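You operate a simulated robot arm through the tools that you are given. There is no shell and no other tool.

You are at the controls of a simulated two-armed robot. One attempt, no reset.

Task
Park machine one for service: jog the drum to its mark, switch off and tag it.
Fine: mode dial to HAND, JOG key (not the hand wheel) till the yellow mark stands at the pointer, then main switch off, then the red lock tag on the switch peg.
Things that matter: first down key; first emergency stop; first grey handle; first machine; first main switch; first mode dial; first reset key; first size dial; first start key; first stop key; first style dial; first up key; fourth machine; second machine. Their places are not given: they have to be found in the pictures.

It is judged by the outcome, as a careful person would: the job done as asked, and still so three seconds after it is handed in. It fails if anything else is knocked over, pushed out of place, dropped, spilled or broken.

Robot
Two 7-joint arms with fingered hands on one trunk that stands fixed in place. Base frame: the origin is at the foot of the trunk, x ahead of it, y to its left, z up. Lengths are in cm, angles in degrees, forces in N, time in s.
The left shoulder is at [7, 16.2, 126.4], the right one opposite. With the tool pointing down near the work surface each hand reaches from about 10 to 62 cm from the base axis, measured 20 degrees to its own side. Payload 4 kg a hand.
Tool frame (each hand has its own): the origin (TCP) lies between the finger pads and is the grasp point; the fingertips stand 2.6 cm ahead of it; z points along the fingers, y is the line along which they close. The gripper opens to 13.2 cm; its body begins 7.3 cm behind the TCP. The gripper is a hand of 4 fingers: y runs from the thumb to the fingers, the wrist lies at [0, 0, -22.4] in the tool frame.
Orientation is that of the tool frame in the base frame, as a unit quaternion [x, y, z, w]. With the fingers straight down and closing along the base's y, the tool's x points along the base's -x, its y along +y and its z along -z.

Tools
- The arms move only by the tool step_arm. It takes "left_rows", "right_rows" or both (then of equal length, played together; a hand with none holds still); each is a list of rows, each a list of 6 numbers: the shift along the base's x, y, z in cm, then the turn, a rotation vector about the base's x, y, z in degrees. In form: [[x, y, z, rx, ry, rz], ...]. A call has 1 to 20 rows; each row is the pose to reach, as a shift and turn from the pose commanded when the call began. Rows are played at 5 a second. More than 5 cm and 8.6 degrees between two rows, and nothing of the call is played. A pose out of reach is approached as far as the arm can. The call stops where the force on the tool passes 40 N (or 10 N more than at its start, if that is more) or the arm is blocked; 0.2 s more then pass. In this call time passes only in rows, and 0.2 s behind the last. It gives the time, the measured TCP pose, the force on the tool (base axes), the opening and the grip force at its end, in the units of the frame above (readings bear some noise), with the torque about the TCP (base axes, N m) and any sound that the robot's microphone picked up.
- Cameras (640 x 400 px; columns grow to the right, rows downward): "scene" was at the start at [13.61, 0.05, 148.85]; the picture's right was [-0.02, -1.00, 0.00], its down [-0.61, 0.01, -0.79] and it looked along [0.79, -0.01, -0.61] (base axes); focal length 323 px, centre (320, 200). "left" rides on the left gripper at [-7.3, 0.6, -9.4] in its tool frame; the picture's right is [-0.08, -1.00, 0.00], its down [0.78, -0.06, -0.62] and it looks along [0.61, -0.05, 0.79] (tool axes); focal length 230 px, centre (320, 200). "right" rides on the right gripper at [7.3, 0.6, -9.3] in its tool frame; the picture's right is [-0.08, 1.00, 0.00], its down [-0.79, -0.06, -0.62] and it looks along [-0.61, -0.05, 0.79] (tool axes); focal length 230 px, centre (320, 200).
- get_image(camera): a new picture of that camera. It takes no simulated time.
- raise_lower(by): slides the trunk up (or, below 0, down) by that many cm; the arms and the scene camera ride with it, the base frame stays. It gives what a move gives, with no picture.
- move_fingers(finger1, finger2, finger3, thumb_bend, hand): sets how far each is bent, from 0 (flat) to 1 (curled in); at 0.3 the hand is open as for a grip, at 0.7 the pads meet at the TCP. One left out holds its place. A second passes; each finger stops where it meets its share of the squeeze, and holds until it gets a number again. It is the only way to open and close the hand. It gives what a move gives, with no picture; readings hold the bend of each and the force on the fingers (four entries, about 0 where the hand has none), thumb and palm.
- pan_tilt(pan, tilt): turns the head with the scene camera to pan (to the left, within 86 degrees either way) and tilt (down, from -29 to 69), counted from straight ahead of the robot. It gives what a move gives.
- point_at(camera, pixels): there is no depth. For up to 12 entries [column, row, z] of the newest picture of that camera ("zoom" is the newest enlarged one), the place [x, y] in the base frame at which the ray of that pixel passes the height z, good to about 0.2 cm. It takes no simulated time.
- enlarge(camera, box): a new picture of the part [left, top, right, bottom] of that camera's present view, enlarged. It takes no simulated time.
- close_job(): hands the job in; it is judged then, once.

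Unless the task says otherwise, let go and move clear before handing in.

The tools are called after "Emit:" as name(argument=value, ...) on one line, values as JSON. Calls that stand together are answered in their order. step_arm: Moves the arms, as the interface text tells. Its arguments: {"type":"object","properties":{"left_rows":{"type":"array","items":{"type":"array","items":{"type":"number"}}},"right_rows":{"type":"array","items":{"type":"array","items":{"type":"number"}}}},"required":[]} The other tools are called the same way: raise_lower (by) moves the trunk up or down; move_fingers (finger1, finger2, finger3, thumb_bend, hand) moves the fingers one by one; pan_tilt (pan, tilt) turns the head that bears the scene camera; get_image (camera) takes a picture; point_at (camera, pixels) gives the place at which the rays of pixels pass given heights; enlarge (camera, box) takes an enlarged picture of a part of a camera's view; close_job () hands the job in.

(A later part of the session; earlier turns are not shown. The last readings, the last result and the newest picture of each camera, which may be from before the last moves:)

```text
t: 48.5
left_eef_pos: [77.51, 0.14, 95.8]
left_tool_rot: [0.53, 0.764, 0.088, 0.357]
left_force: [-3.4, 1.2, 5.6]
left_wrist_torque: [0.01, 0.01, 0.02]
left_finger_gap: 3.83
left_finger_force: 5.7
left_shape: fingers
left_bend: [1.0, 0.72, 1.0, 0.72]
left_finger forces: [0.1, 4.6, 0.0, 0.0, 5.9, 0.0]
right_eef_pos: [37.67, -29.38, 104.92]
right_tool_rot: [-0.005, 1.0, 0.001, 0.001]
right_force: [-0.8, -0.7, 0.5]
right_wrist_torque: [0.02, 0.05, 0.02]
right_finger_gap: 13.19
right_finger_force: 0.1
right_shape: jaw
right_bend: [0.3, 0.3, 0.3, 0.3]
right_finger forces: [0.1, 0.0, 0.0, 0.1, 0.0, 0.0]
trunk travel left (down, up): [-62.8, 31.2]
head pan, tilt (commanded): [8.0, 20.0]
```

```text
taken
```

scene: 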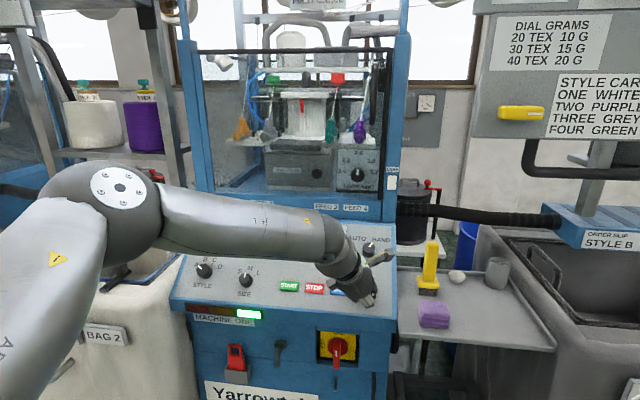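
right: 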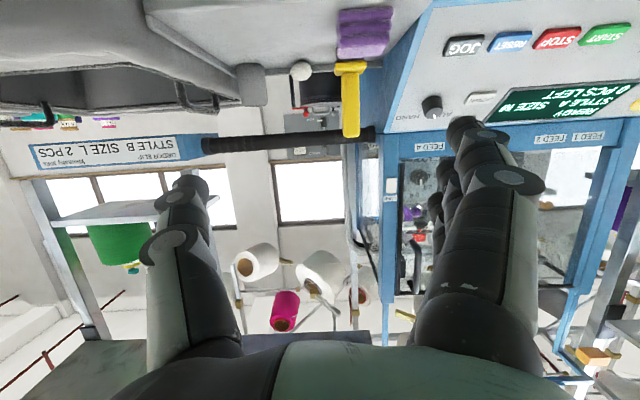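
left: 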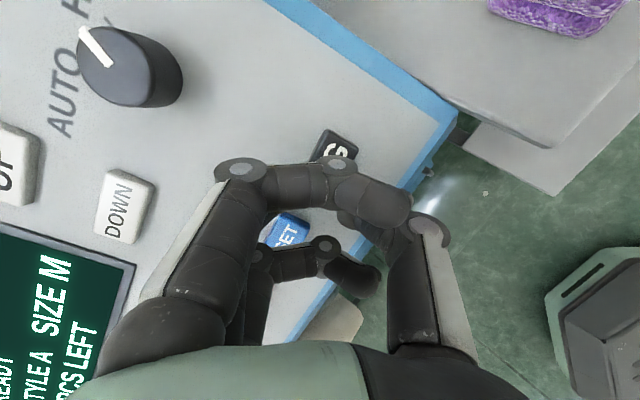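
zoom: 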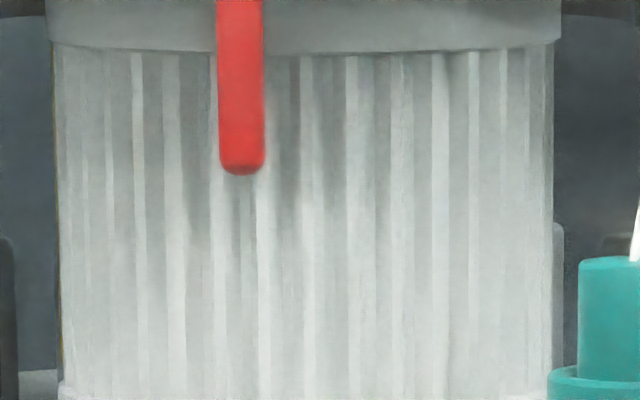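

The flutes shifted and a thin yellow line shows at the drum's left edge (58,330), so the mark is coming round at roughly 30°/s. I'll hold 1 s more and measure.

Emit:
step_arm(left_rows=[[0, 0, 0, 0, 0, 0], [0, 0, 0, 0, 0, 0], [0, 0, 0, 0, 0, 0], [0, 0, 0, 0, 0, 0]])

Emit:
enlarge(camera="scene", box=[264, 82, 344, 132])

```text
t: 49.5
left_eef_pos: [77.53, 0.23, 95.83]
left_tool_rot: [0.529, 0.765, 0.088, 0.357]
left_force: [-2.6, 2.1, 6.0]
left_wrist_torque: [0.0, -0.04, 0.0]
left_finger_gap: 3.84
left_finger_force: 5.4
left_shape: fingers
left_bend: [1.0, 0.72, 1.0, 0.72]
left_finger forces: [0.0, 4.6, 0.0, 0.1, 5.9, 0.0]
right_eef_pos: [37.65, -29.36, 104.94]
right_tool_rot: [-0.005, 1.0, 0.002, 0.001]
right_force: [0.4, 0.2, 0.1]
right_wrist_torque: [0.02, 0.03, 0.0]
right_finger_gap: 13.21
right_finger_force: 0.1
right_shape: jaw
right_bend: [0.3, 0.3, 0.3, 0.3]
right_finger forces: [0.1, 0.1, 0.0, 0.1, 0.0, 0.0]
trunk travel left (down, up): [-62.8, 31.2]
head pan, tilt (commanded): [8.0, 20.0]
```

```text
8.00 times, centred on (304, 107) of scene
```

zoom: 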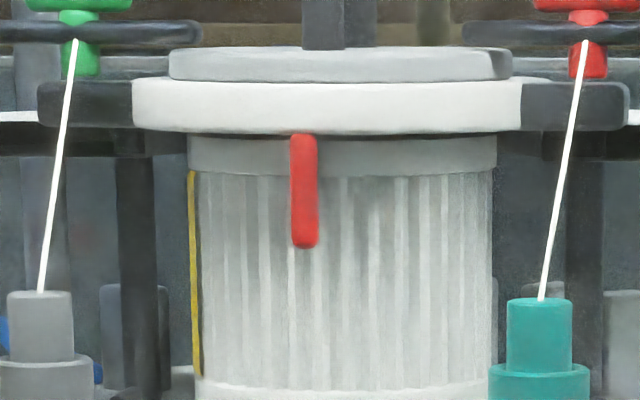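

The mark is now visible at the left edge (column 193). I'll hold another 0.8 s to measure the rate.

Emit:
step_arm(left_rows=[[0, 0, 0, 0, 0, 0], [0, 0, 0, 0, 0, 0], [0, 0, 0, 0, 0, 0]])

Emit:
enlarge(camera="scene", box=[264, 82, 344, 132])

```text
t: 50.3
left_eef_pos: [77.49, 0.08, 95.82]
left_tool_rot: [0.53, 0.764, 0.088, 0.357]
left_force: [-3.2, 2.3, 5.2]
left_wrist_torque: [0.01, -0.04, -0.03]
left_finger_gap: 3.83
left_finger_force: 4.9
left_shape: fingers
left_bend: [1.0, 0.72, 1.0, 0.72]
left_finger forces: [0.1, 4.7, 0.0, 0.0, 5.9, 0.0]
right_eef_pos: [37.62, -29.45, 104.96]
right_tool_rot: [-0.004, 1.0, 0.002, 0.001]
right_force: [0.4, 0.4, 0.2]
right_wrist_torque: [0.01, 0.01, 0.03]
right_finger_gap: 13.18
right_finger_force: 0.0
right_shape: jaw
right_bend: [0.3, 0.3, 0.3, 0.3]
right_finger forces: [0.0, 0.0, 0.0, 0.0, 0.0, 0.0]
trunk travel left (down, up): [-62.8, 31.2]
head pan, tilt (commanded): [8.0, 20.0]
```

```text
8.00 times, centred on (304, 107) of scene
```

zoom: 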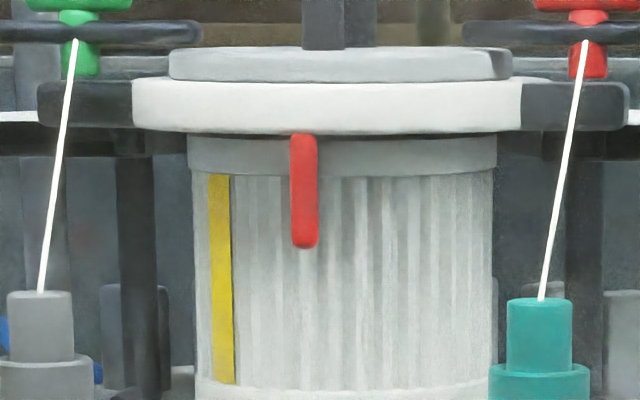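

The mark is at column 220 (about −51° as seen), moving near 28°/s; it should stand at column ≈316 to be in line with the pointer (which hangs on a larger ring and appears at 305). I'll hold 0.8 s more.

Emit:
step_arm(left_rows=[[0, 0, 0, 0, 0, 0], [0, 0, 0, 0, 0, 0], [0, 0, 0, 0, 0, 0]])

Emit:
enlarge(camera="scene", box=[264, 82, 344, 132])

```text
t: 51.1
left_eef_pos: [77.43, 0.08, 95.83]
left_tool_rot: [0.531, 0.763, 0.088, 0.357]
left_force: [-3.4, 2.1, 5.5]
left_wrist_torque: [0.03, -0.01, 0.01]
left_finger_gap: 3.82
left_finger_force: 5.4
left_shape: fingers
left_bend: [1.0, 0.72, 1.0, 0.72]
left_finger forces: [0.0, 4.6, 0.1, 0.0, 5.8, 0.1]
right_eef_pos: [37.65, -29.45, 104.98]
right_tool_rot: [-0.005, 1.0, 0.001, 0.002]
right_force: [-0.4, -0.4, 0.3]
right_wrist_torque: [-0.02, -0.05, -0.01]
right_finger_gap: 13.21
right_finger_force: 0.0
right_shape: jaw
right_bend: [0.3, 0.3, 0.3, 0.3]
right_finger forces: [0.0, 0.0, 0.0, 0.0, 0.0, 0.0]
trunk travel left (down, up): [-62.8, 31.2]
head pan, tilt (commanded): [8.0, 20.0]
```

```text
8.00 times, centred on (304, 107) of scene
```

zoom: 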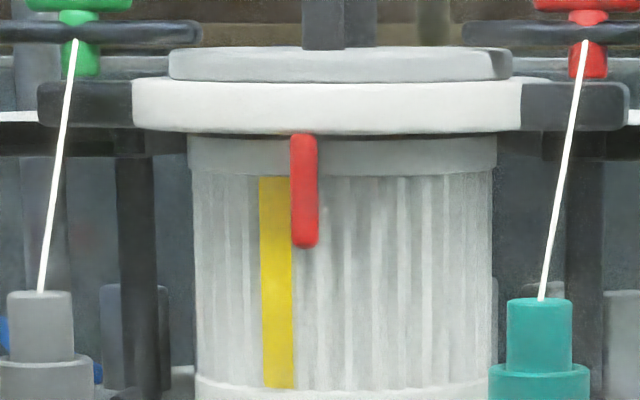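

The mark is at column 277 (about −24°), needing roughly 14° more (~0.45 s). I'll hold one more row and then release by backing off 0.8 cm.

Emit:
step_arm(left_rows=[[0, 0, 0, 0, 0, 0], [-0.51, 0.2, 0.58, 0, 0, 0]])

Emit:
enlarge(camera="scene", box=[264, 82, 344, 132])

```text
t: 51.7
left_eef_pos: [77.09, 0.32, 96.31]
left_tool_rot: [0.531, 0.764, 0.088, 0.356]
left_force: [0.5, 1.0, -0.8]
left_wrist_torque: [0.02, -0.01, 0.02]
left_finger_gap: 3.88
left_finger_force: 0.0
left_shape: fingers
left_bend: [1.0, 0.72, 1.0, 0.71]
left_finger forces: [0.1, 0.0, 0.1, 0.1, 0.0, 0.0]
right_eef_pos: [37.76, -29.45, 104.88]
right_tool_rot: [-0.004, 1.0, 0.003, 0.001]
right_force: [0.5, 0.1, 0.2]
right_wrist_torque: [0.04, -0.02, -0.03]
right_finger_gap: 13.2
right_finger_force: 0.1
right_shape: jaw
right_bend: [0.3, 0.3, 0.3, 0.3]
right_finger forces: [0.1, 0.0, 0.0, 0.0, 0.0, 0.0]
trunk travel left (down, up): [-62.8, 31.2]
head pan, tilt (commanded): [8.0, 20.0]
```

```text
8.00 times, centred on (304, 107) of scene
```

zoom: 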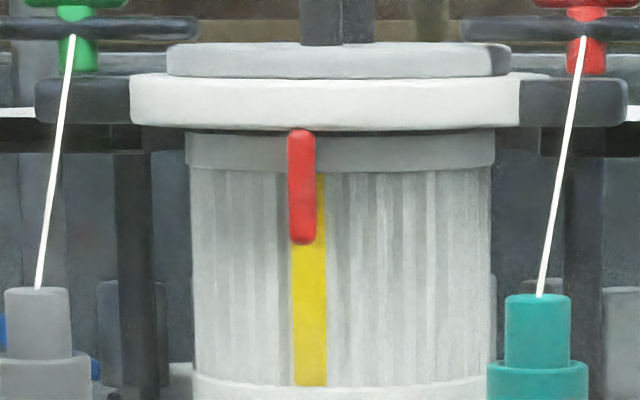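

Released: the mark now spans columns 291–326 (centre ≈309, about −11.7°) with the pointer at 301 (≈ −10.2° on its larger ring) — nearly aligned. I'll back the hand off and use its camera from straight in front of the drum to verify.

Emit:
step_arm(left_rows=[[-2.2, 0.8, 2.6, 0, 0, 0], [-4.5, 1.6, 5.2, 0, 0, 0], [-7, 2, 8, 0, 0, 0]])

Emit:
step_arm(left_rows=[[-1.5, 1, 1.5, -4.6, 0, 6.7], [-3, 2.5, 3, -9.2, 0, 13.4], [-4.5, 4.5, 4.5, -13.8, 0, 20.1], [-6, 6.5, 6, -18.4, 0, 26.8], [-7.5, 8.5, 7.5, -22.9, 0, 33.5], [-9, 10.5, 8.5, -27.5, 0, 40.2], [-10.5, 12.5, 9.5, -32.1, 0, 46.9], [-12, 14, 10.5, -36.7, 0, 53.6]])

Emit:
get_image(camera="left")

Emit:
get_image(camera="scene")

```text
t: 52.5
left_eef_pos: [70.06, 2.33, 104.53]
left_tool_rot: [0.53, 0.764, 0.088, 0.356]
left_force: [-1.3, 0.1, 0.1]
left_wrist_torque: [-0.01, -0.01, 0.02]
left_finger_gap: 3.86
left_finger_force: 0.2
left_shape: fingers
left_bend: [1.0, 0.72, 1.0, 0.71]
left_finger forces: [0.0, 0.0, 0.0, 0.0, 0.0, 0.0]
right_eef_pos: [37.72, -29.5, 104.98]
right_tool_rot: [-0.005, 1.0, 0.003, 0.001]
right_force: [0.3, 0.0, 0.1]
right_wrist_torque: [0.02, 0.01, -0.03]
right_finger_gap: 13.19
right_finger_force: 0.0
right_shape: jaw
right_bend: [0.3, 0.3, 0.3, 0.3]
right_finger forces: [0.0, 0.0, 0.0, 0.1, 0.0, 0.0]
trunk travel left (down, up): [-62.8, 31.2]
head pan, tilt (commanded): [8.0, 20.0]
```

```text
t: 54.3
left_eef_pos: [57.89, 16.22, 115.01]
left_tool_rot: [-0.001, 0.906, 0.0, 0.424]
left_force: [0.3, -0.1, 0.4]
left_wrist_torque: [-0.02, -0.01, -0.01]
left_finger_gap: 3.84
left_finger_force: 0.2
left_shape: fingers
left_bend: [1.0, 0.72, 1.0, 0.71]
left_finger forces: [0.0, 0.0, 0.0, 0.0, 0.0, 0.1]
right_eef_pos: [37.78, -29.49, 104.92]
right_tool_rot: [-0.004, 1.0, 0.003, 0.001]
right_force: [0.1, -0.1, 0.5]
right_wrist_torque: [0.03, 0.0, -0.05]
right_finger_gap: 13.21
right_finger_force: 0.0
right_shape: jaw
right_bend: [0.3, 0.3, 0.3, 0.3]
right_finger forces: [0.0, 0.0, 0.0, 0.1, 0.0, 0.0]
trunk travel left (down, up): [-62.8, 31.2]
head pan, tilt (commanded): [8.0, 20.0]
```

```text
taken
```

left: 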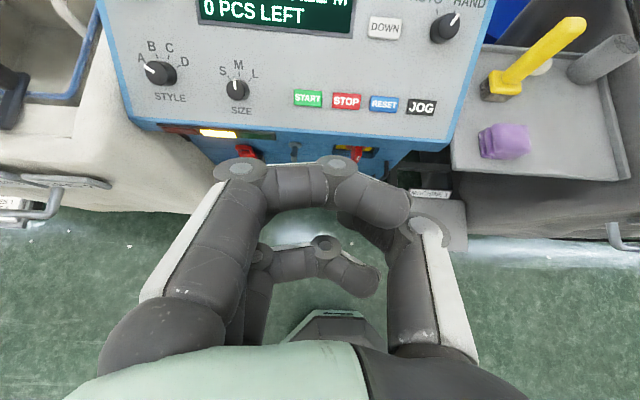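

```text
taken
```

scene: 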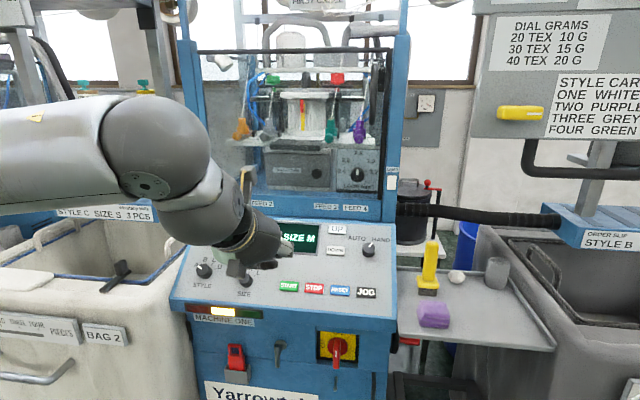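

The hand is clear and centred at y≈16. I'll pitch it up 50° so its camera looks toward the drum from directly in front.

Emit:
step_arm(left_rows=[[-1, 0, 1, 0, -8, 0], [-2, 0, 2, 0, -16, 0], [-3, 0, 3, 0, -24, 0], [-4, 0, 4, 0, -32, 0], [-4, 0, 5, 0, -40, 0], [-4, 0, 6, 0, -48, 0]])

Emit:
get_image(camera="left")

Emit:
get_image(camera="scene")

```text
t: 55.7
left_eef_pos: [55.29, 15.38, 122.07]
left_tool_rot: [0.002, 0.657, 0.002, 0.754]
left_force: [0.0, -0.4, -0.1]
left_wrist_torque: [0.01, 0.0, 0.0]
left_finger_gap: 3.85
left_finger_force: 0.1
left_shape: fingers
left_bend: [1.0, 0.71, 1.0, 0.71]
left_finger forces: [0.0, 0.1, 0.0, 0.0, 0.0, 0.1]
left hand out of reach, approached as far as the arm can: row 4, 5, 6
right_eef_pos: [37.66, -29.74, 104.82]
right_tool_rot: [-0.004, 1.0, 0.004, 0.002]
right_force: [-0.8, 0.1, 0.2]
right_wrist_torque: [0.03, -0.03, 0.0]
right_finger_gap: 13.2
right_finger_force: 0.1
right_shape: jaw
right_bend: [0.3, 0.3, 0.3, 0.3]
right_finger forces: [0.0, 0.0, 0.1, 0.0, 0.1, 0.1]
trunk travel left (down, up): [-62.8, 31.2]
head pan, tilt (commanded): [8.0, 20.0]
```

```text
taken
```

left: 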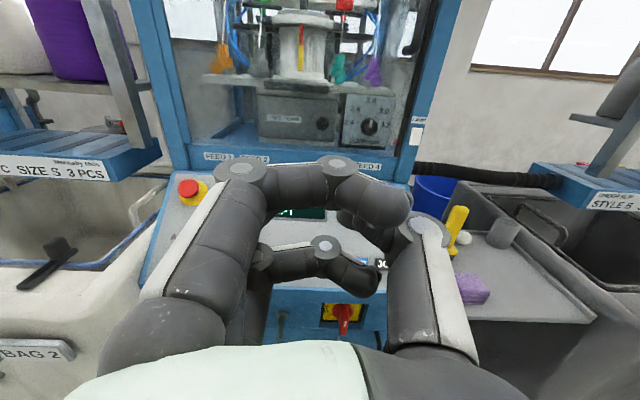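

```text
taken
```

scene: 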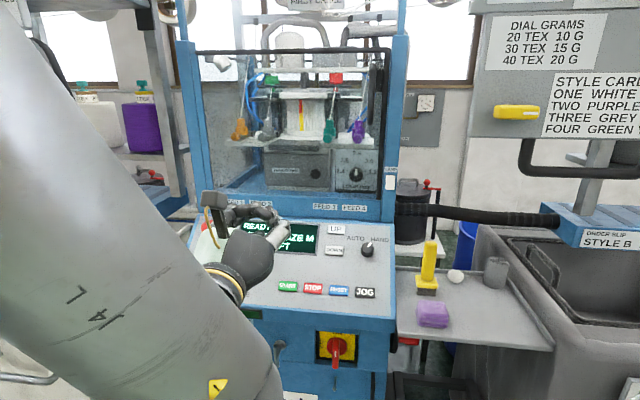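

The left camera sees the drum at (300,45) nearly head-on; I'll enlarge it.

Emit:
enlarge(camera="left", box=[260, 5, 340, 85])

Emit:
enlarge(camera="left", box=[276, 20, 324, 50])

Emit:
enlarge(camera="scene", box=[264, 82, 344, 132])

```text
5.00 times, centred on (300, 45) of left
```

zoom: 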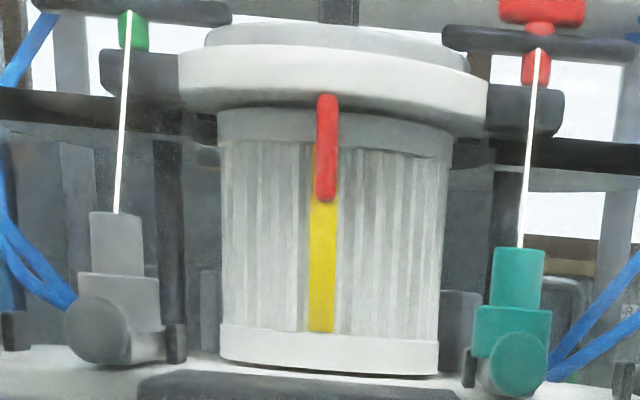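

```text
13.33 times, centred on (300, 35) of left
```

zoom: 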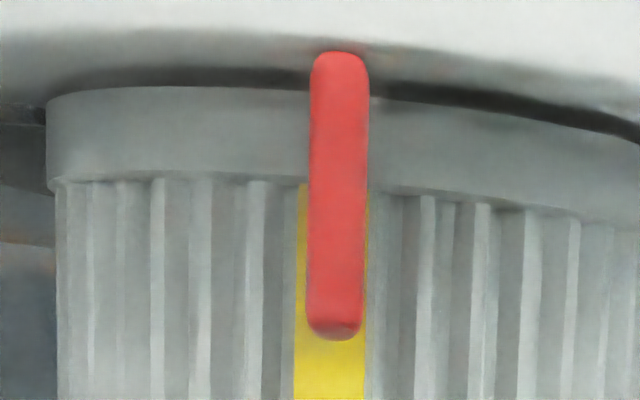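

```text
8.00 times, centred on (304, 107) of scene
```

zoom: 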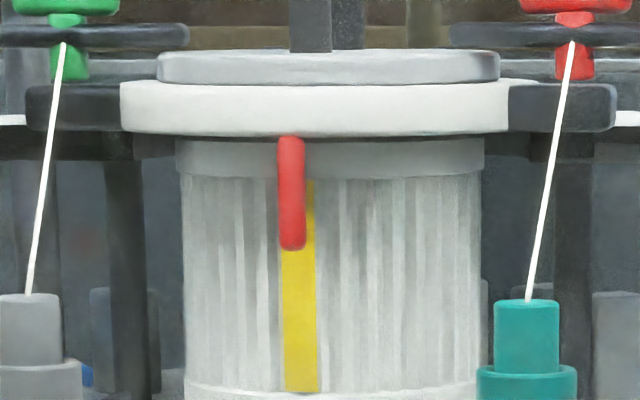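

From almost head-on the yellow mark stands under the red pointer (in the 13× view mark centre ≈333, pointer ≈339 of a ±312 drum, i.e. within about 2°), so the jog is done. Next is the main switch: I'll lower the trunk 27 cm with the left hand held well in front of the machine.

Emit:
pan_tilt(pan=5, tilt=35)

Emit:
raise_lower(by=-27)

Emit:
get_image(camera="scene")

Emit:
get_image(camera="left")

```text
t: 56.4
left_eef_pos: [55.35, 15.97, 121.87]
left_tool_rot: [-0.002, 0.659, 0.001, 0.753]
left_force: [0.5, 0.1, -0.8]
left_wrist_torque: [0.02, -0.01, -0.03]
left_finger_gap: 3.83
left_finger_force: 0.1
left_shape: fingers
left_bend: [1.0, 0.71, 1.0, 0.71]
left_finger forces: [0.0, 0.0, 0.0, 0.0, 0.0, 0.0]
right_eef_pos: [37.71, -29.48, 104.87]
right_tool_rot: [-0.004, 1.0, 0.001, 0.001]
right_force: [-1.7, -0.1, -0.3]
right_wrist_torque: [0.01, 0.01, 0.03]
right_finger_gap: 13.19
right_finger_force: 0.0
right_shape: jaw
right_bend: [0.3, 0.3, 0.3, 0.3]
right_finger forces: [0.0, 0.0, 0.0, 0.0, 0.0, 0.0]
trunk travel left (down, up): [-62.8, 31.2]
head pan, tilt (commanded): [5.0, 35.0]
```

```text
t: 59.2
left_eef_pos: [55.45, 15.89, 94.8]
left_tool_rot: [0.0, 0.659, 0.0, 0.752]
left_force: [-0.3, 0.4, -0.2]
left_wrist_torque: [-0.01, 0.01, 0.01]
left_finger_gap: 3.84
left_finger_force: 0.1
left_shape: fingers
left_bend: [1.0, 0.71, 1.0, 0.71]
left_finger forces: [0.0, 0.1, 0.0, 0.1, 0.1, 0.0]
right_eef_pos: [37.75, -29.54, 77.85]
right_tool_rot: [-0.004, 1.0, 0.003, 0.0]
right_force: [0.8, 0.4, -0.2]
right_wrist_torque: [0.04, -0.01, -0.01]
right_finger_gap: 13.21
right_finger_force: 0.1
right_shape: jaw
right_bend: [0.3, 0.3, 0.3, 0.3]
right_finger forces: [0.0, 0.0, 0.0, 0.0, 0.0, 0.0]
trunk travel left (down, up): [-35.8, 58.2]
head pan, tilt (commanded): [5.0, 35.0]
```

```text
taken
```

scene: 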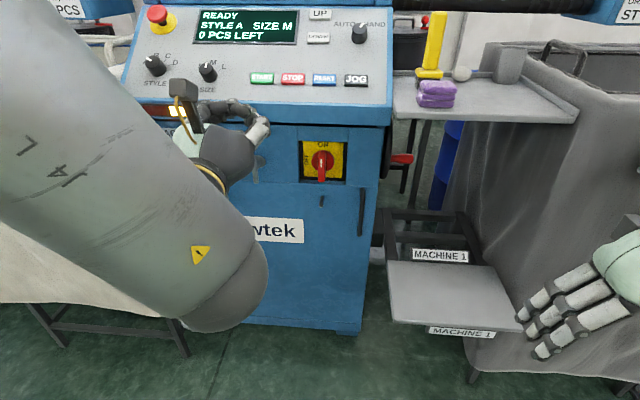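

```text
taken
```

left: 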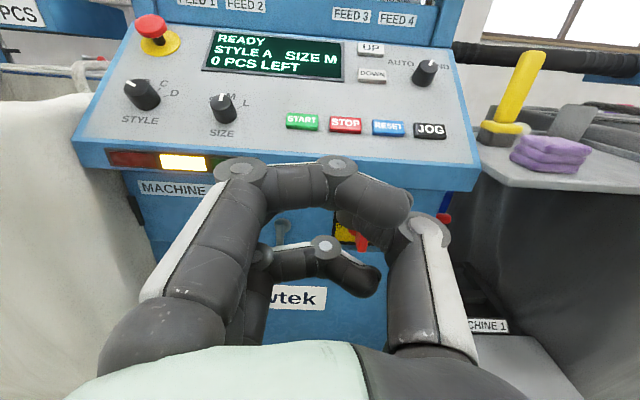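

The left hand hangs at [55.5,15.9,94.8] in front of the machine. I'll open its fingers to a 7 cm gap and bring it level with the switch at about [64,6.2,74.6], tool horizontal.

Emit:
move_fingers(hand="left", finger1=0.5, finger2=0.5, finger3=0.5, thumb_bend=0.5)

Emit:
step_arm(left_rows=[[0.5, -2, -4, 0, 2, 0], [1, -4, -8, 0, 4, 0], [1.5, -6, -12, 0, 6, 0], [2, -8, -16, 0, 7.8, 0], [3, -9.7, -20.2, 0, 7.8, 0], [6, -9.7, -20.2, 0, 7.8, 0], [9, -9.7, -20.2, 0, 7.8, 0]])

Emit:
get_image(camera="scene")

Emit:
get_image(camera="left")

```text
t: 60.2
left_eef_pos: [55.46, 15.89, 94.86]
left_tool_rot: [0.002, 0.659, -0.001, 0.752]
left_force: [0.3, -0.5, -0.2]
left_wrist_torque: [-0.03, 0.01, 0.0]
left_finger_gap: 7.01
left_finger_force: 0.1
left_shape: fingers
left_bend: [0.5, 0.5, 0.5, 0.5]
left_finger forces: [0.1, 0.0, 0.0, 0.1, 0.0, 0.1]
right_eef_pos: [37.8, -29.39, 77.81]
right_tool_rot: [-0.005, 1.0, 0.003, 0.001]
right_force: [-0.5, -0.6, -0.5]
right_wrist_torque: [0.03, -0.01, -0.01]
right_finger_gap: 13.2
right_finger_force: 0.0
right_shape: jaw
right_bend: [0.3, 0.3, 0.3, 0.3]
right_finger forces: [0.0, 0.1, 0.1, 0.0, 0.1, 0.0]
trunk travel left (down, up): [-35.8, 58.2]
head pan, tilt (commanded): [5.0, 35.0]
```

```text
t: 61.8
left_eef_pos: [64.61, 4.33, 77.08]
left_tool_rot: [-0.02, 0.713, -0.001, 0.701]
left_force: [-0.3, -1.1, 0.1]
left_wrist_torque: [0.01, 0.01, 0.02]
left_finger_gap: 7.01
left_finger_force: 0.1
left_shape: fingers
left_bend: [0.5, 0.5, 0.5, 0.5]
left_finger forces: [0.0, 0.1, 0.0, 0.0, 0.0, 0.0]
left hand out of reach, approached as far as the arm can: row 1, 2, 3, 4, 5, 6, 7
right_eef_pos: [37.84, -29.52, 77.85]
right_tool_rot: [-0.005, 1.0, 0.003, -0.001]
right_force: [-0.4, 0.2, 0.8]
right_wrist_torque: [0.02, -0.01, 0.04]
right_finger_gap: 13.2
right_finger_force: 0.0
right_shape: jaw
right_bend: [0.3, 0.3, 0.3, 0.3]
right_finger forces: [0.0, 0.1, 0.1, 0.0, 0.0, 0.1]
trunk travel left (down, up): [-35.8, 58.2]
head pan, tilt (commanded): [5.0, 35.0]
```

```text
taken
```

scene: 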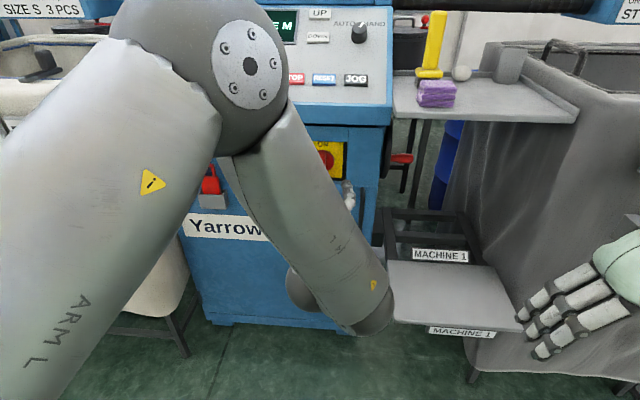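

```text
taken
```

left: 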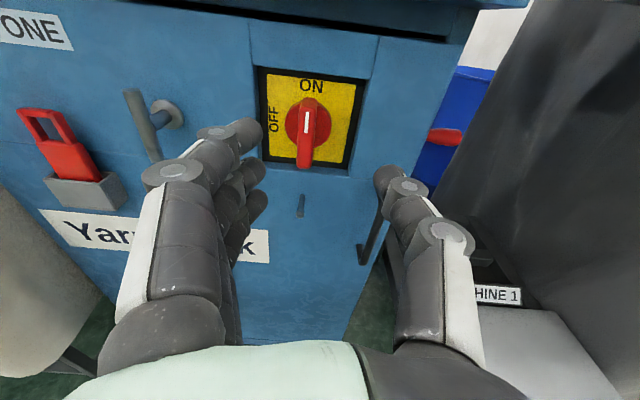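

The hand is level with the switch at [64.6,4.3,77.1] (switch at (305,130), peg at (301,205), tag (60,150) in the left picture); the elbow is up but well short of the panel. I'll move forward and correct y, z and the small tilt.

Emit:
step_arm(left_rows=[[1.5, 0.6, -0.8, 0.6, -0.3, -0.5], [3, 1.3, -1.6, 1.2, -0.7, -1], [4.4, 1.9, -2.5, 1.7, -1, -1.5]])

Emit:
get_image(camera="left")

Emit:
get_image(camera="scene")

```text
t: 62.6
left_eef_pos: [68.68, 5.28, 74.15]
left_tool_rot: [0.022, 0.702, 0.0, 0.712]
left_force: [-0.5, 0.2, 1.1]
left_wrist_torque: [0.03, 0.02, 0.0]
left_finger_gap: 7.01
left_finger_force: 0.0
left_shape: fingers
left_bend: [0.5, 0.5, 0.5, 0.5]
left_finger forces: [0.0, 0.0, 0.1, 0.0, 0.0, 0.0]
right_eef_pos: [37.76, -29.42, 77.87]
right_tool_rot: [-0.004, 1.0, 0.001, 0.001]
right_force: [0.4, -0.2, -0.9]
right_wrist_torque: [0.02, -0.01, -0.01]
right_finger_gap: 13.22
right_finger_force: 0.1
right_shape: jaw
right_bend: [0.3, 0.3, 0.3, 0.3]
right_finger forces: [0.1, 0.0, 0.1, 0.1, 0.0, 0.0]
trunk travel left (down, up): [-35.8, 58.2]
head pan, tilt (commanded): [5.0, 35.0]
```

```text
taken
```

left: 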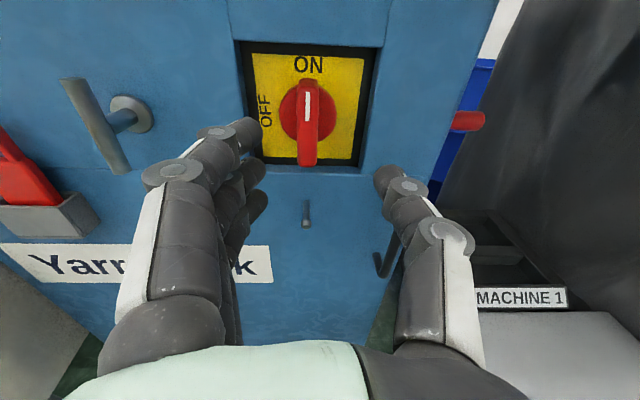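

```text
taken
```

scene: 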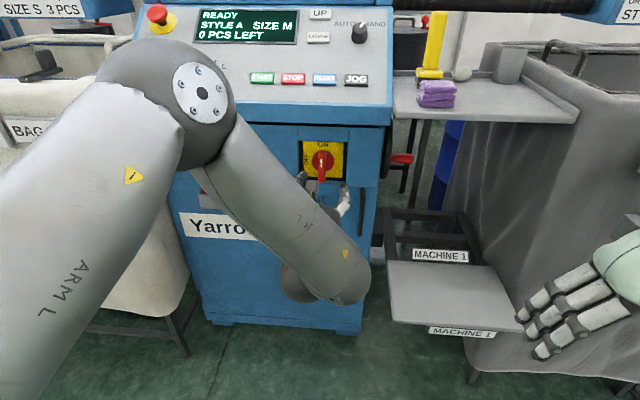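

Reached without limits: [68.7,5.3,74.2]; the switch bar runs from (305,80) to (307,165) in the left picture, slightly left of the tool's centre column. I'll fix its place with point_at.

Emit:
point_at(camera="left", pixels=[[306, 125, 74.7], [307, 164, 71], [306, 96, 77], [306, 225, 64], [306, 203, 66], [265, 158, 69.7], [352, 159, 69.7]])

Emit:
enlarge(camera="left", box=[240, 40, 400, 140])

Emit:
enlarge(camera="left", box=[240, 140, 400, 240])

```text
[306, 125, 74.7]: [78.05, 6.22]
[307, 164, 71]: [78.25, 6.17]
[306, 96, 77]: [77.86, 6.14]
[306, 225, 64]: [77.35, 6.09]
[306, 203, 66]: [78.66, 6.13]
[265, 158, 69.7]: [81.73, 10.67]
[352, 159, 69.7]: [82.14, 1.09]
```

```text
4.00 times, centred on (320, 90) of left
```

zoom: 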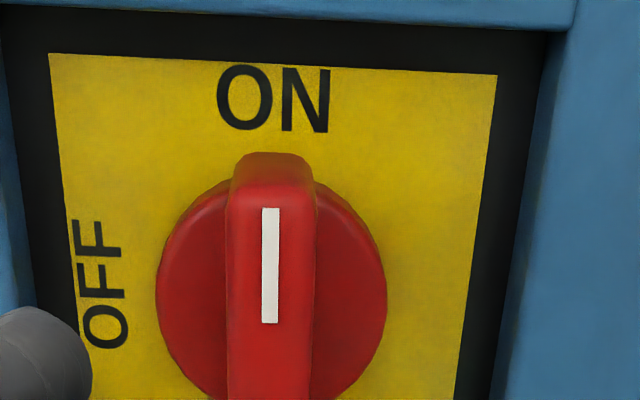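

```text
4.00 times, centred on (320, 190) of left
```

zoom: 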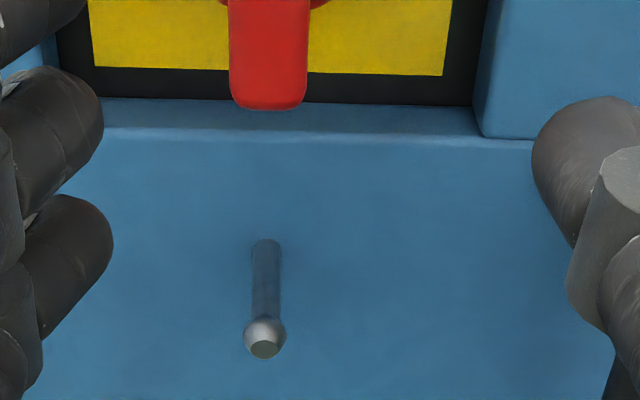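

The bar stands at y 6.2, x ≈77, z 71–78; the plate is at x ≈81.8 and the front face x ≈79.6. I'll square the hand and advance to straddle the bar with TCP at about [77.2,6.2,74.6].

Emit:
step_arm(left_rows=[[2.1, 0.4, 0.2, -0.9, 0.4, 0.9], [4.2, 0.9, 0.4, -1.8, 0.8, 1.8], [6.3, 0.9, 0.4, -1.8, 0.8, 1.8]])

Emit:
get_image(camera="left")

```text
t: 63.4
left_eef_pos: [74.81, 5.94, 74.45]
left_tool_rot: [-0.002, 0.707, 0.002, 0.707]
left_force: [-0.9, 0.1, 0.0]
left_wrist_torque: [-0.01, 0.02, -0.03]
left_finger_gap: 7.03
left_finger_force: 0.1
left_shape: fingers
left_bend: [0.5, 0.5, 0.5, 0.5]
left_finger forces: [0.1, 0.1, 0.0, 0.1, 0.0, 0.0]
right_eef_pos: [37.79, -29.45, 77.9]
right_tool_rot: [-0.005, 1.0, 0.002, 0.001]
right_force: [0.4, 0.4, 0.0]
right_wrist_torque: [-0.03, -0.01, -0.02]
right_finger_gap: 13.21
right_finger_force: 0.0
right_shape: jaw
right_bend: [0.3, 0.3, 0.3, 0.3]
right_finger forces: [0.0, 0.1, 0.0, 0.1, 0.0, 0.0]
trunk travel left (down, up): [-35.8, 58.2]
head pan, tilt (commanded): [5.0, 35.0]
```

```text
taken
```

left: 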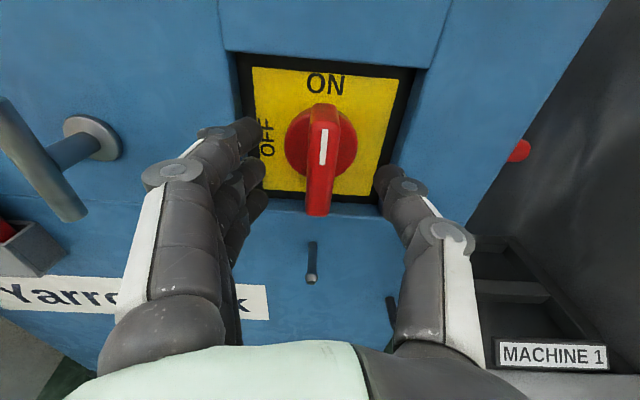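

The tool is now square and the bar (108–215 rows, column ≈321) lies on the centre line. I'll get a second fix on the bar's ends from this nearer picture.

Emit:
enlarge(camera="left", box=[240, 90, 400, 190])

Emit:
enlarge(camera="left", box=[240, 150, 400, 250])

Emit:
point_at(camera="left", pixels=[[318, 214, 71], [318, 214, 72], [324, 131, 77], [324, 131, 78], [322, 164, 75], [322, 164, 76], [312, 280, 65], [312, 280, 66], [313, 244, 66]])

```text
4.00 times, centred on (320, 140) of left
```

zoom: 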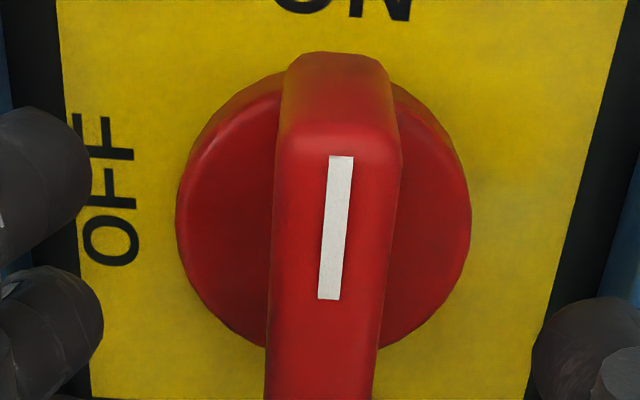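

```text
4.00 times, centred on (320, 200) of left
```

zoom: 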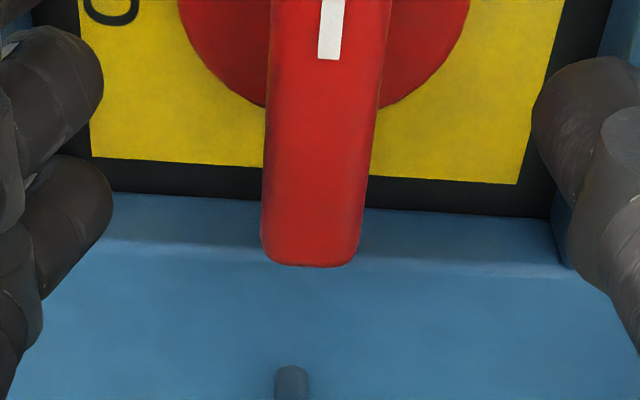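

```text
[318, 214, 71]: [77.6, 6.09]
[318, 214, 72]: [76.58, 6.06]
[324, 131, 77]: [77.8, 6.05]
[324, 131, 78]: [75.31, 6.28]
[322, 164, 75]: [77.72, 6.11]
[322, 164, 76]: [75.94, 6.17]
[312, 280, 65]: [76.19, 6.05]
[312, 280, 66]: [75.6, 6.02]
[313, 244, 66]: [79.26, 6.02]
```

Both cameras agree: bar front x ≈76.8, y ≈6.1, z 71.5–78.1. I'll advance 2.4 cm to straddle it and close all fingers on it.

Emit:
step_arm(left_rows=[[1.2, 0.1, 0.2, 0, 0, 0], [2.4, 0.15, 0.35, 0, 0, 0]])

Emit:
move_fingers(hand="left", finger1=0.72, finger2=0.72, finger3=0.72, thumb_bend=0.72)

Emit:
get_image(camera="left")

```text
t: 64.0
left_eef_pos: [77.19, 6.04, 74.96]
left_tool_rot: [-0.001, 0.707, 0.001, 0.707]
left_force: [0.9, -0.2, -0.5]
left_wrist_torque: [-0.02, -0.02, 0.0]
left_finger_gap: 7.03
left_finger_force: 0.0
left_shape: fingers
left_bend: [0.5, 0.5, 0.5, 0.5]
left_finger forces: [0.0, 0.0, 0.0, 0.1, 0.0, 0.0]
right_eef_pos: [37.75, -29.56, 77.76]
right_tool_rot: [-0.004, 1.0, 0.002, 0.001]
right_force: [-0.3, 0.4, 0.3]
right_wrist_torque: [0.02, -0.03, 0.01]
right_finger_gap: 13.19
right_finger_force: 0.0
right_shape: jaw
right_bend: [0.3, 0.3, 0.3, 0.3]
right_finger forces: [0.0, 0.0, 0.0, 0.0, 0.0, 0.1]
trunk travel left (down, up): [-35.8, 58.2]
head pan, tilt (commanded): [5.0, 35.0]
```

```text
t: 65.0
left_eef_pos: [77.18, 6.24, 74.93]
left_tool_rot: [-0.002, 0.707, 0.002, 0.707]
left_force: [0.4, 3.7, 0.8]
left_wrist_torque: [-0.02, -0.03, 0.01]
left_finger_gap: 2.3
left_finger_force: 12.1
left_shape: fingers
left_bend: [0.69, 0.69, 0.69, 0.68]
left_finger forces: [4.5, 4.5, 4.6, 0.0, 10.0, 0.0]
right_eef_pos: [37.75, -29.54, 77.89]
right_tool_rot: [-0.004, 1.0, 0.001, 0.0]
right_force: [0.4, 0.2, 0.3]
right_wrist_torque: [-0.01, -0.03, -0.06]
right_finger_gap: 13.15
right_finger_force: 0.1
right_shape: jaw
right_bend: [0.3, 0.3, 0.3, 0.3]
right_finger forces: [0.1, 0.0, 0.1, 0.1, 0.1, 0.0]
trunk travel left (down, up): [-35.8, 58.2]
head pan, tilt (commanded): [5.0, 35.0]
```

```text
taken
```

left: 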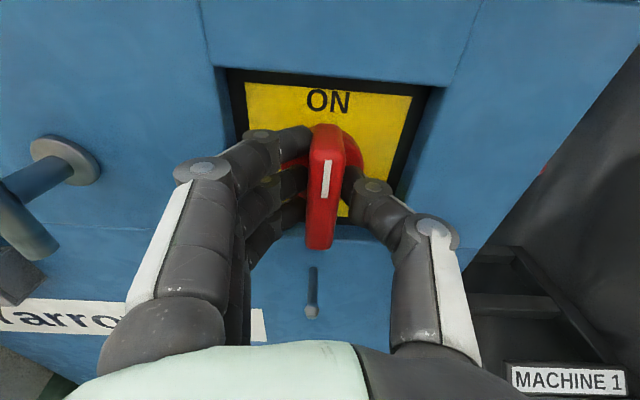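

All three fingers (4.5 N each) and the thumb (10 N) hold the bar. I'll roll the hand counter-clockwise (ON toward OFF on the left), first 45° to check.

Emit:
step_arm(left_rows=[[0, 0, 0, -7.5, 0, 0], [0, 0, 0, -15, 0, 0], [0, 0, 0, -22.5, 0, 0], [0, 0, 0, -30, 0, 0], [0, 0, 0, -37.5, 0, 0], [0, 0, 0, -45, 0, 0]])

Emit:
get_image(camera="left")

Emit:
get_image(camera="scene")

```text
t: 66.4
left_eef_pos: [77.36, 6.31, 74.76]
left_tool_rot: [-0.274, 0.654, -0.27, 0.652]
left_force: [-0.2, 7.9, -5.8]
left_wrist_torque: [0.08, 0.16, 0.14]
left_finger_gap: 2.19
left_finger_force: 13.0
left_shape: fingers
left_bend: [0.7, 0.69, 0.69, 0.68]
left_finger forces: [5.3, 5.9, 6.6, 0.0, 7.2, 0.0]
right_eef_pos: [37.8, -29.42, 77.83]
right_tool_rot: [-0.005, 1.0, 0.002, 0.001]
right_force: [-0.2, 0.3, 0.2]
right_wrist_torque: [-0.01, 0.0, 0.01]
right_finger_gap: 13.18
right_finger_force: 0.1
right_shape: jaw
right_bend: [0.3, 0.3, 0.3, 0.3]
right_finger forces: [0.0, 0.0, 0.0, 0.0, 0.1, 0.0]
trunk travel left (down, up): [-35.8, 58.2]
head pan, tilt (commanded): [5.0, 35.0]
```

```text
taken
```

left: 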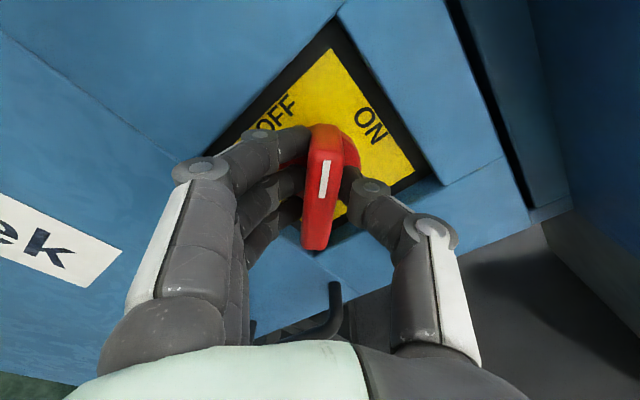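

```text
taken
```

scene: 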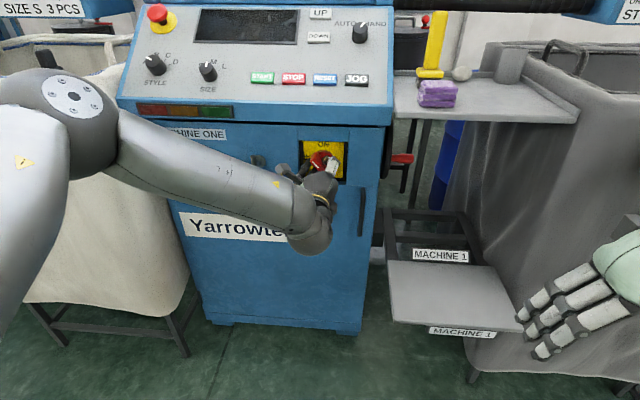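

The display and lamps went dark as the bar passed 45°. I'll continue to the full 90° OFF position.

Emit:
step_arm(left_rows=[[0, 0, 0, -7.5, 0, 0], [0, 0, 0, -15, 0, 0], [0, 0, 0, -22.5, 0, 0], [0, 0, 0, -30, 0, 0], [0, 0, 0, -37.5, 0, 0], [0, 0, 0, -45, 0, 0]])

Emit:
get_image(camera="left")

Emit:
get_image(camera="scene")

```text
t: 67.8
left_eef_pos: [77.28, 6.32, 74.73]
left_tool_rot: [0.503, -0.501, 0.498, -0.498]
left_force: [-1.5, 11.1, -15.1]
left_wrist_torque: [0.05, 0.34, 0.2]
left_finger_gap: 2.28
left_finger_force: 13.5
left_shape: fingers
left_bend: [0.7, 0.69, 0.69, 0.68]
left_finger forces: [6.8, 7.2, 7.4, 0.1, 5.4, 0.0]
right_eef_pos: [37.86, -29.37, 77.83]
right_tool_rot: [-0.004, 1.0, 0.002, 0.0]
right_force: [-0.6, -0.3, -0.8]
right_wrist_torque: [-0.01, 0.01, -0.04]
right_finger_gap: 13.19
right_finger_force: 0.0
right_shape: jaw
right_bend: [0.3, 0.3, 0.3, 0.3]
right_finger forces: [0.0, 0.1, 0.0, 0.0, 0.1, 0.1]
trunk travel left (down, up): [-35.8, 58.2]
head pan, tilt (commanded): [5.0, 35.0]
```

```text
taken
```

left: 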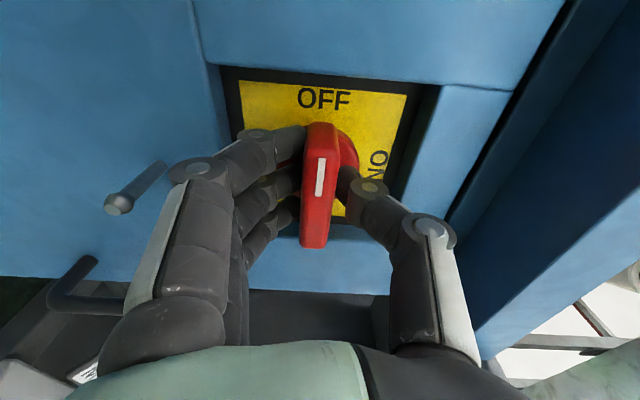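

```text
taken
```

scene: 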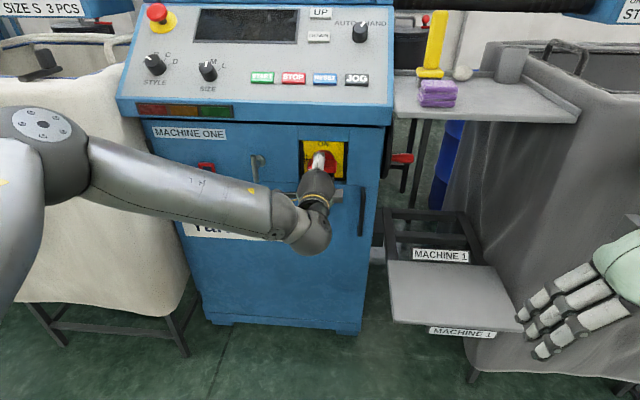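

The white line now points at OFF and the display is dark. I'll open the fingers a little (the peg is near the finger side, at (117,205)) and withdraw straight back.

Emit:
move_fingers(hand="left", finger1=0.58, finger2=0.58, finger3=0.58, thumb_bend=0.58)

Emit:
step_arm(left_rows=[[-2, 0, 0, 0, 0, 0], [-5, 0, 0, 0, 0, 0], [-8, 0, 0, 0, 0, 0], [-11, 0.5, 0, 0, 0, 0]])

Emit:
get_image(camera="left")

Emit:
get_image(camera="scene")

```text
t: 68.8
left_eef_pos: [77.27, 6.08, 74.87]
left_tool_rot: [0.502, -0.5, 0.499, -0.498]
left_force: [0.3, -0.7, 0.1]
left_wrist_torque: [-0.03, 0.01, 0.05]
left_finger_gap: 4.75
left_finger_force: 0.2
left_shape: fingers
left_bend: [0.57, 0.57, 0.57, 0.57]
left_finger forces: [0.1, 0.0, 0.0, 0.1, 0.1, 0.1]
right_eef_pos: [37.77, -29.43, 77.94]
right_tool_rot: [-0.004, 1.0, 0.002, 0.0]
right_force: [-0.7, -0.3, -0.1]
right_wrist_torque: [-0.02, 0.0, -0.03]
right_finger_gap: 13.18
right_finger_force: 0.0
right_shape: jaw
right_bend: [0.3, 0.3, 0.3, 0.3]
right_finger forces: [0.1, 0.1, 0.0, 0.0, 0.0, 0.1]
trunk travel left (down, up): [-35.8, 58.2]
head pan, tilt (commanded): [5.0, 35.0]
```

```text
t: 69.8
left_eef_pos: [66.22, 6.66, 74.92]
left_tool_rot: [0.502, -0.501, 0.499, -0.499]
left_force: [-0.4, 0.0, -0.3]
left_wrist_torque: [0.0, -0.01, 0.0]
left_finger_gap: 4.77
left_finger_force: 0.0
left_shape: fingers
left_bend: [0.57, 0.57, 0.57, 0.57]
left_finger forces: [0.1, 0.1, 0.0, 0.1, 0.0, 0.0]
right_eef_pos: [37.81, -29.45, 77.97]
right_tool_rot: [-0.004, 1.0, 0.002, 0.001]
right_force: [0.1, 0.2, -0.2]
right_wrist_torque: [0.0, -0.03, 0.0]
right_finger_gap: 13.21
right_finger_force: 0.1
right_shape: jaw
right_bend: [0.3, 0.3, 0.3, 0.3]
right_finger forces: [0.0, 0.0, 0.0, 0.0, 0.1, 0.0]
trunk travel left (down, up): [-35.8, 58.2]
head pan, tilt (commanded): [5.0, 35.0]
```

```text
taken
```

left: 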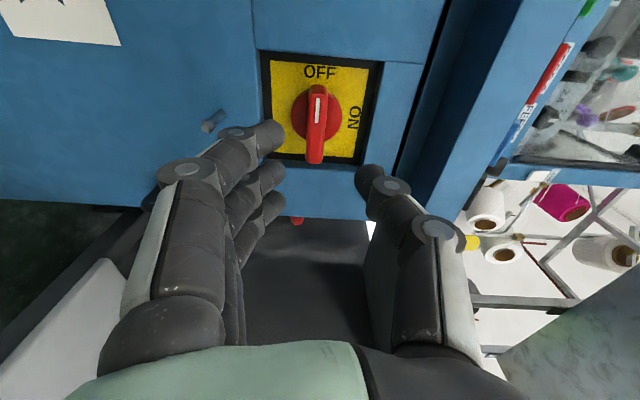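

```text
taken
```

scene: 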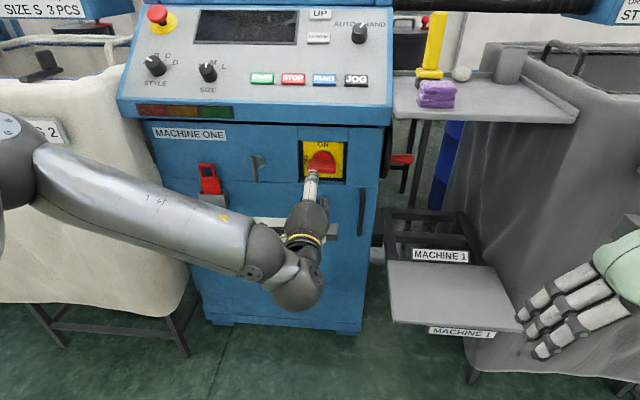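

The switch stands at OFF with the display dark. Now the tag: I'll roll the hand back upright while moving left to about y 20, staying about 15 cm in front of the face and clear of the grey handle.

Emit:
step_arm(left_rows=[[-0.3, 1, 0.3, 8.2, 0, 0], [-0.6, 2, 0.6, 16.4, 0, 0], [-0.9, 3.2, 0.9, 24.6, 0, 0], [-1.2, 4.4, 1.2, 32.8, 0, 0], [-1.5, 5.6, 1.5, 41, 0, 0], [-1.8, 6.8, 1.8, 49.2, 0, 0], [-2.1, 8, 2.1, 57.4, 0, 0], [-2.4, 9.2, 2.4, 65.6, 0, 0], [-2.7, 10.4, 2.7, 73.8, 0, 0], [-3, 11.7, 3, 82, 0, 0], [-3, 13, 3, 90, 0, 0]])

Emit:
get_image(camera="left")

Emit:
get_image(camera="scene")

```text
t: 72.2
left_eef_pos: [63.09, 19.7, 77.89]
left_tool_rot: [-0.002, 0.707, 0.002, 0.707]
left_force: [0.2, -0.7, 0.1]
left_wrist_torque: [-0.05, 0.01, 0.0]
left_finger_gap: 4.75
left_finger_force: 0.1
left_shape: fingers
left_bend: [0.57, 0.57, 0.57, 0.57]
left_finger forces: [0.1, 0.1, 0.0, 0.0, 0.1, 0.0]
right_eef_pos: [37.75, -29.46, 77.73]
right_tool_rot: [-0.005, 1.0, 0.002, 0.001]
right_force: [-0.9, -1.1, 0.5]
right_wrist_torque: [0.01, -0.04, 0.0]
right_finger_gap: 13.17
right_finger_force: 0.1
right_shape: jaw
right_bend: [0.3, 0.3, 0.3, 0.3]
right_finger forces: [0.1, 0.0, 0.0, 0.0, 0.0, 0.0]
trunk travel left (down, up): [-35.8, 58.2]
head pan, tilt (commanded): [5.0, 35.0]
```

```text
taken
```

left: 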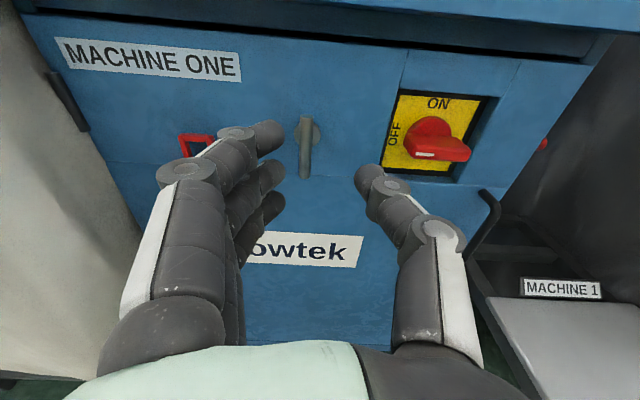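

```text
taken
```

scene: 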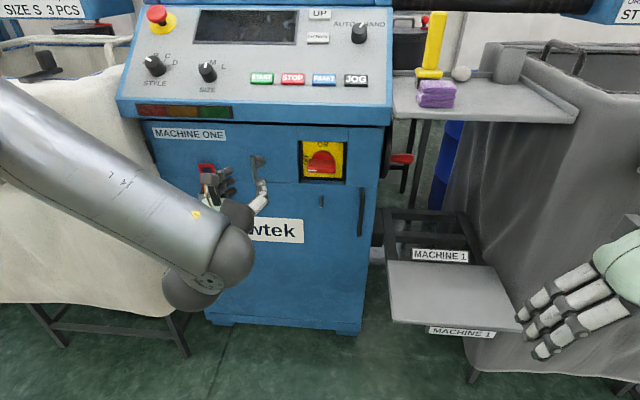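

The bar lies horizontal at OFF in the left picture (438,150). I'll continue left to stand in front of the tag at y≈34.

Emit:
step_arm(left_rows=[[-0.5, 3.5, 0, 0, 0, 0], [-1, 7, 0, 0, 0, 0], [-1.5, 10.5, 0, 0, 0, 0], [-2, 14, 0, 0, 0, 0]])

Emit:
get_image(camera="left")

Emit:
get_image(camera="scene")

```text
t: 73.2
left_eef_pos: [57.52, 27.62, 76.32]
left_tool_rot: [-0.009, 0.705, 0.007, 0.709]
left_force: [-0.3, -0.7, 0.3]
left_wrist_torque: [0.01, -0.01, -0.03]
left_finger_gap: 4.77
left_finger_force: 0.1
left_shape: fingers
left_bend: [0.57, 0.57, 0.57, 0.57]
left_finger forces: [0.1, 0.0, 0.0, 0.0, 0.0, 0.0]
left hand out of reach, approached as far as the arm can: row 1, 2, 3, 4
right_eef_pos: [37.77, -29.37, 77.91]
right_tool_rot: [-0.005, 1.0, 0.002, 0.0]
right_force: [-0.1, 0.4, 0.5]
right_wrist_torque: [-0.04, -0.02, 0.0]
right_finger_gap: 13.21
right_finger_force: 0.0
right_shape: jaw
right_bend: [0.3, 0.3, 0.3, 0.3]
right_finger forces: [0.1, 0.0, 0.0, 0.0, 0.1, 0.0]
trunk travel left (down, up): [-35.8, 58.2]
head pan, tilt (commanded): [5.0, 35.0]
```

```text
taken
```

left: 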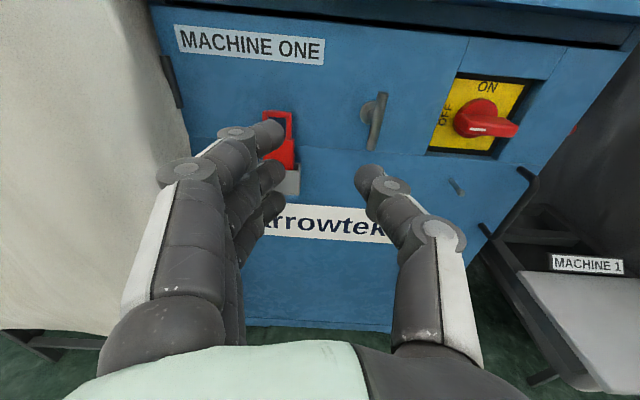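

```text
taken
```

scene: 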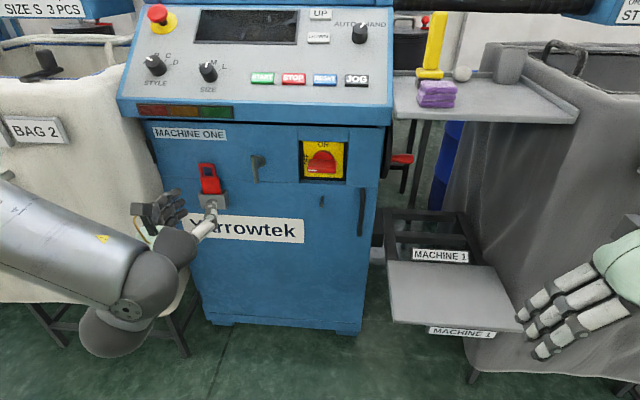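

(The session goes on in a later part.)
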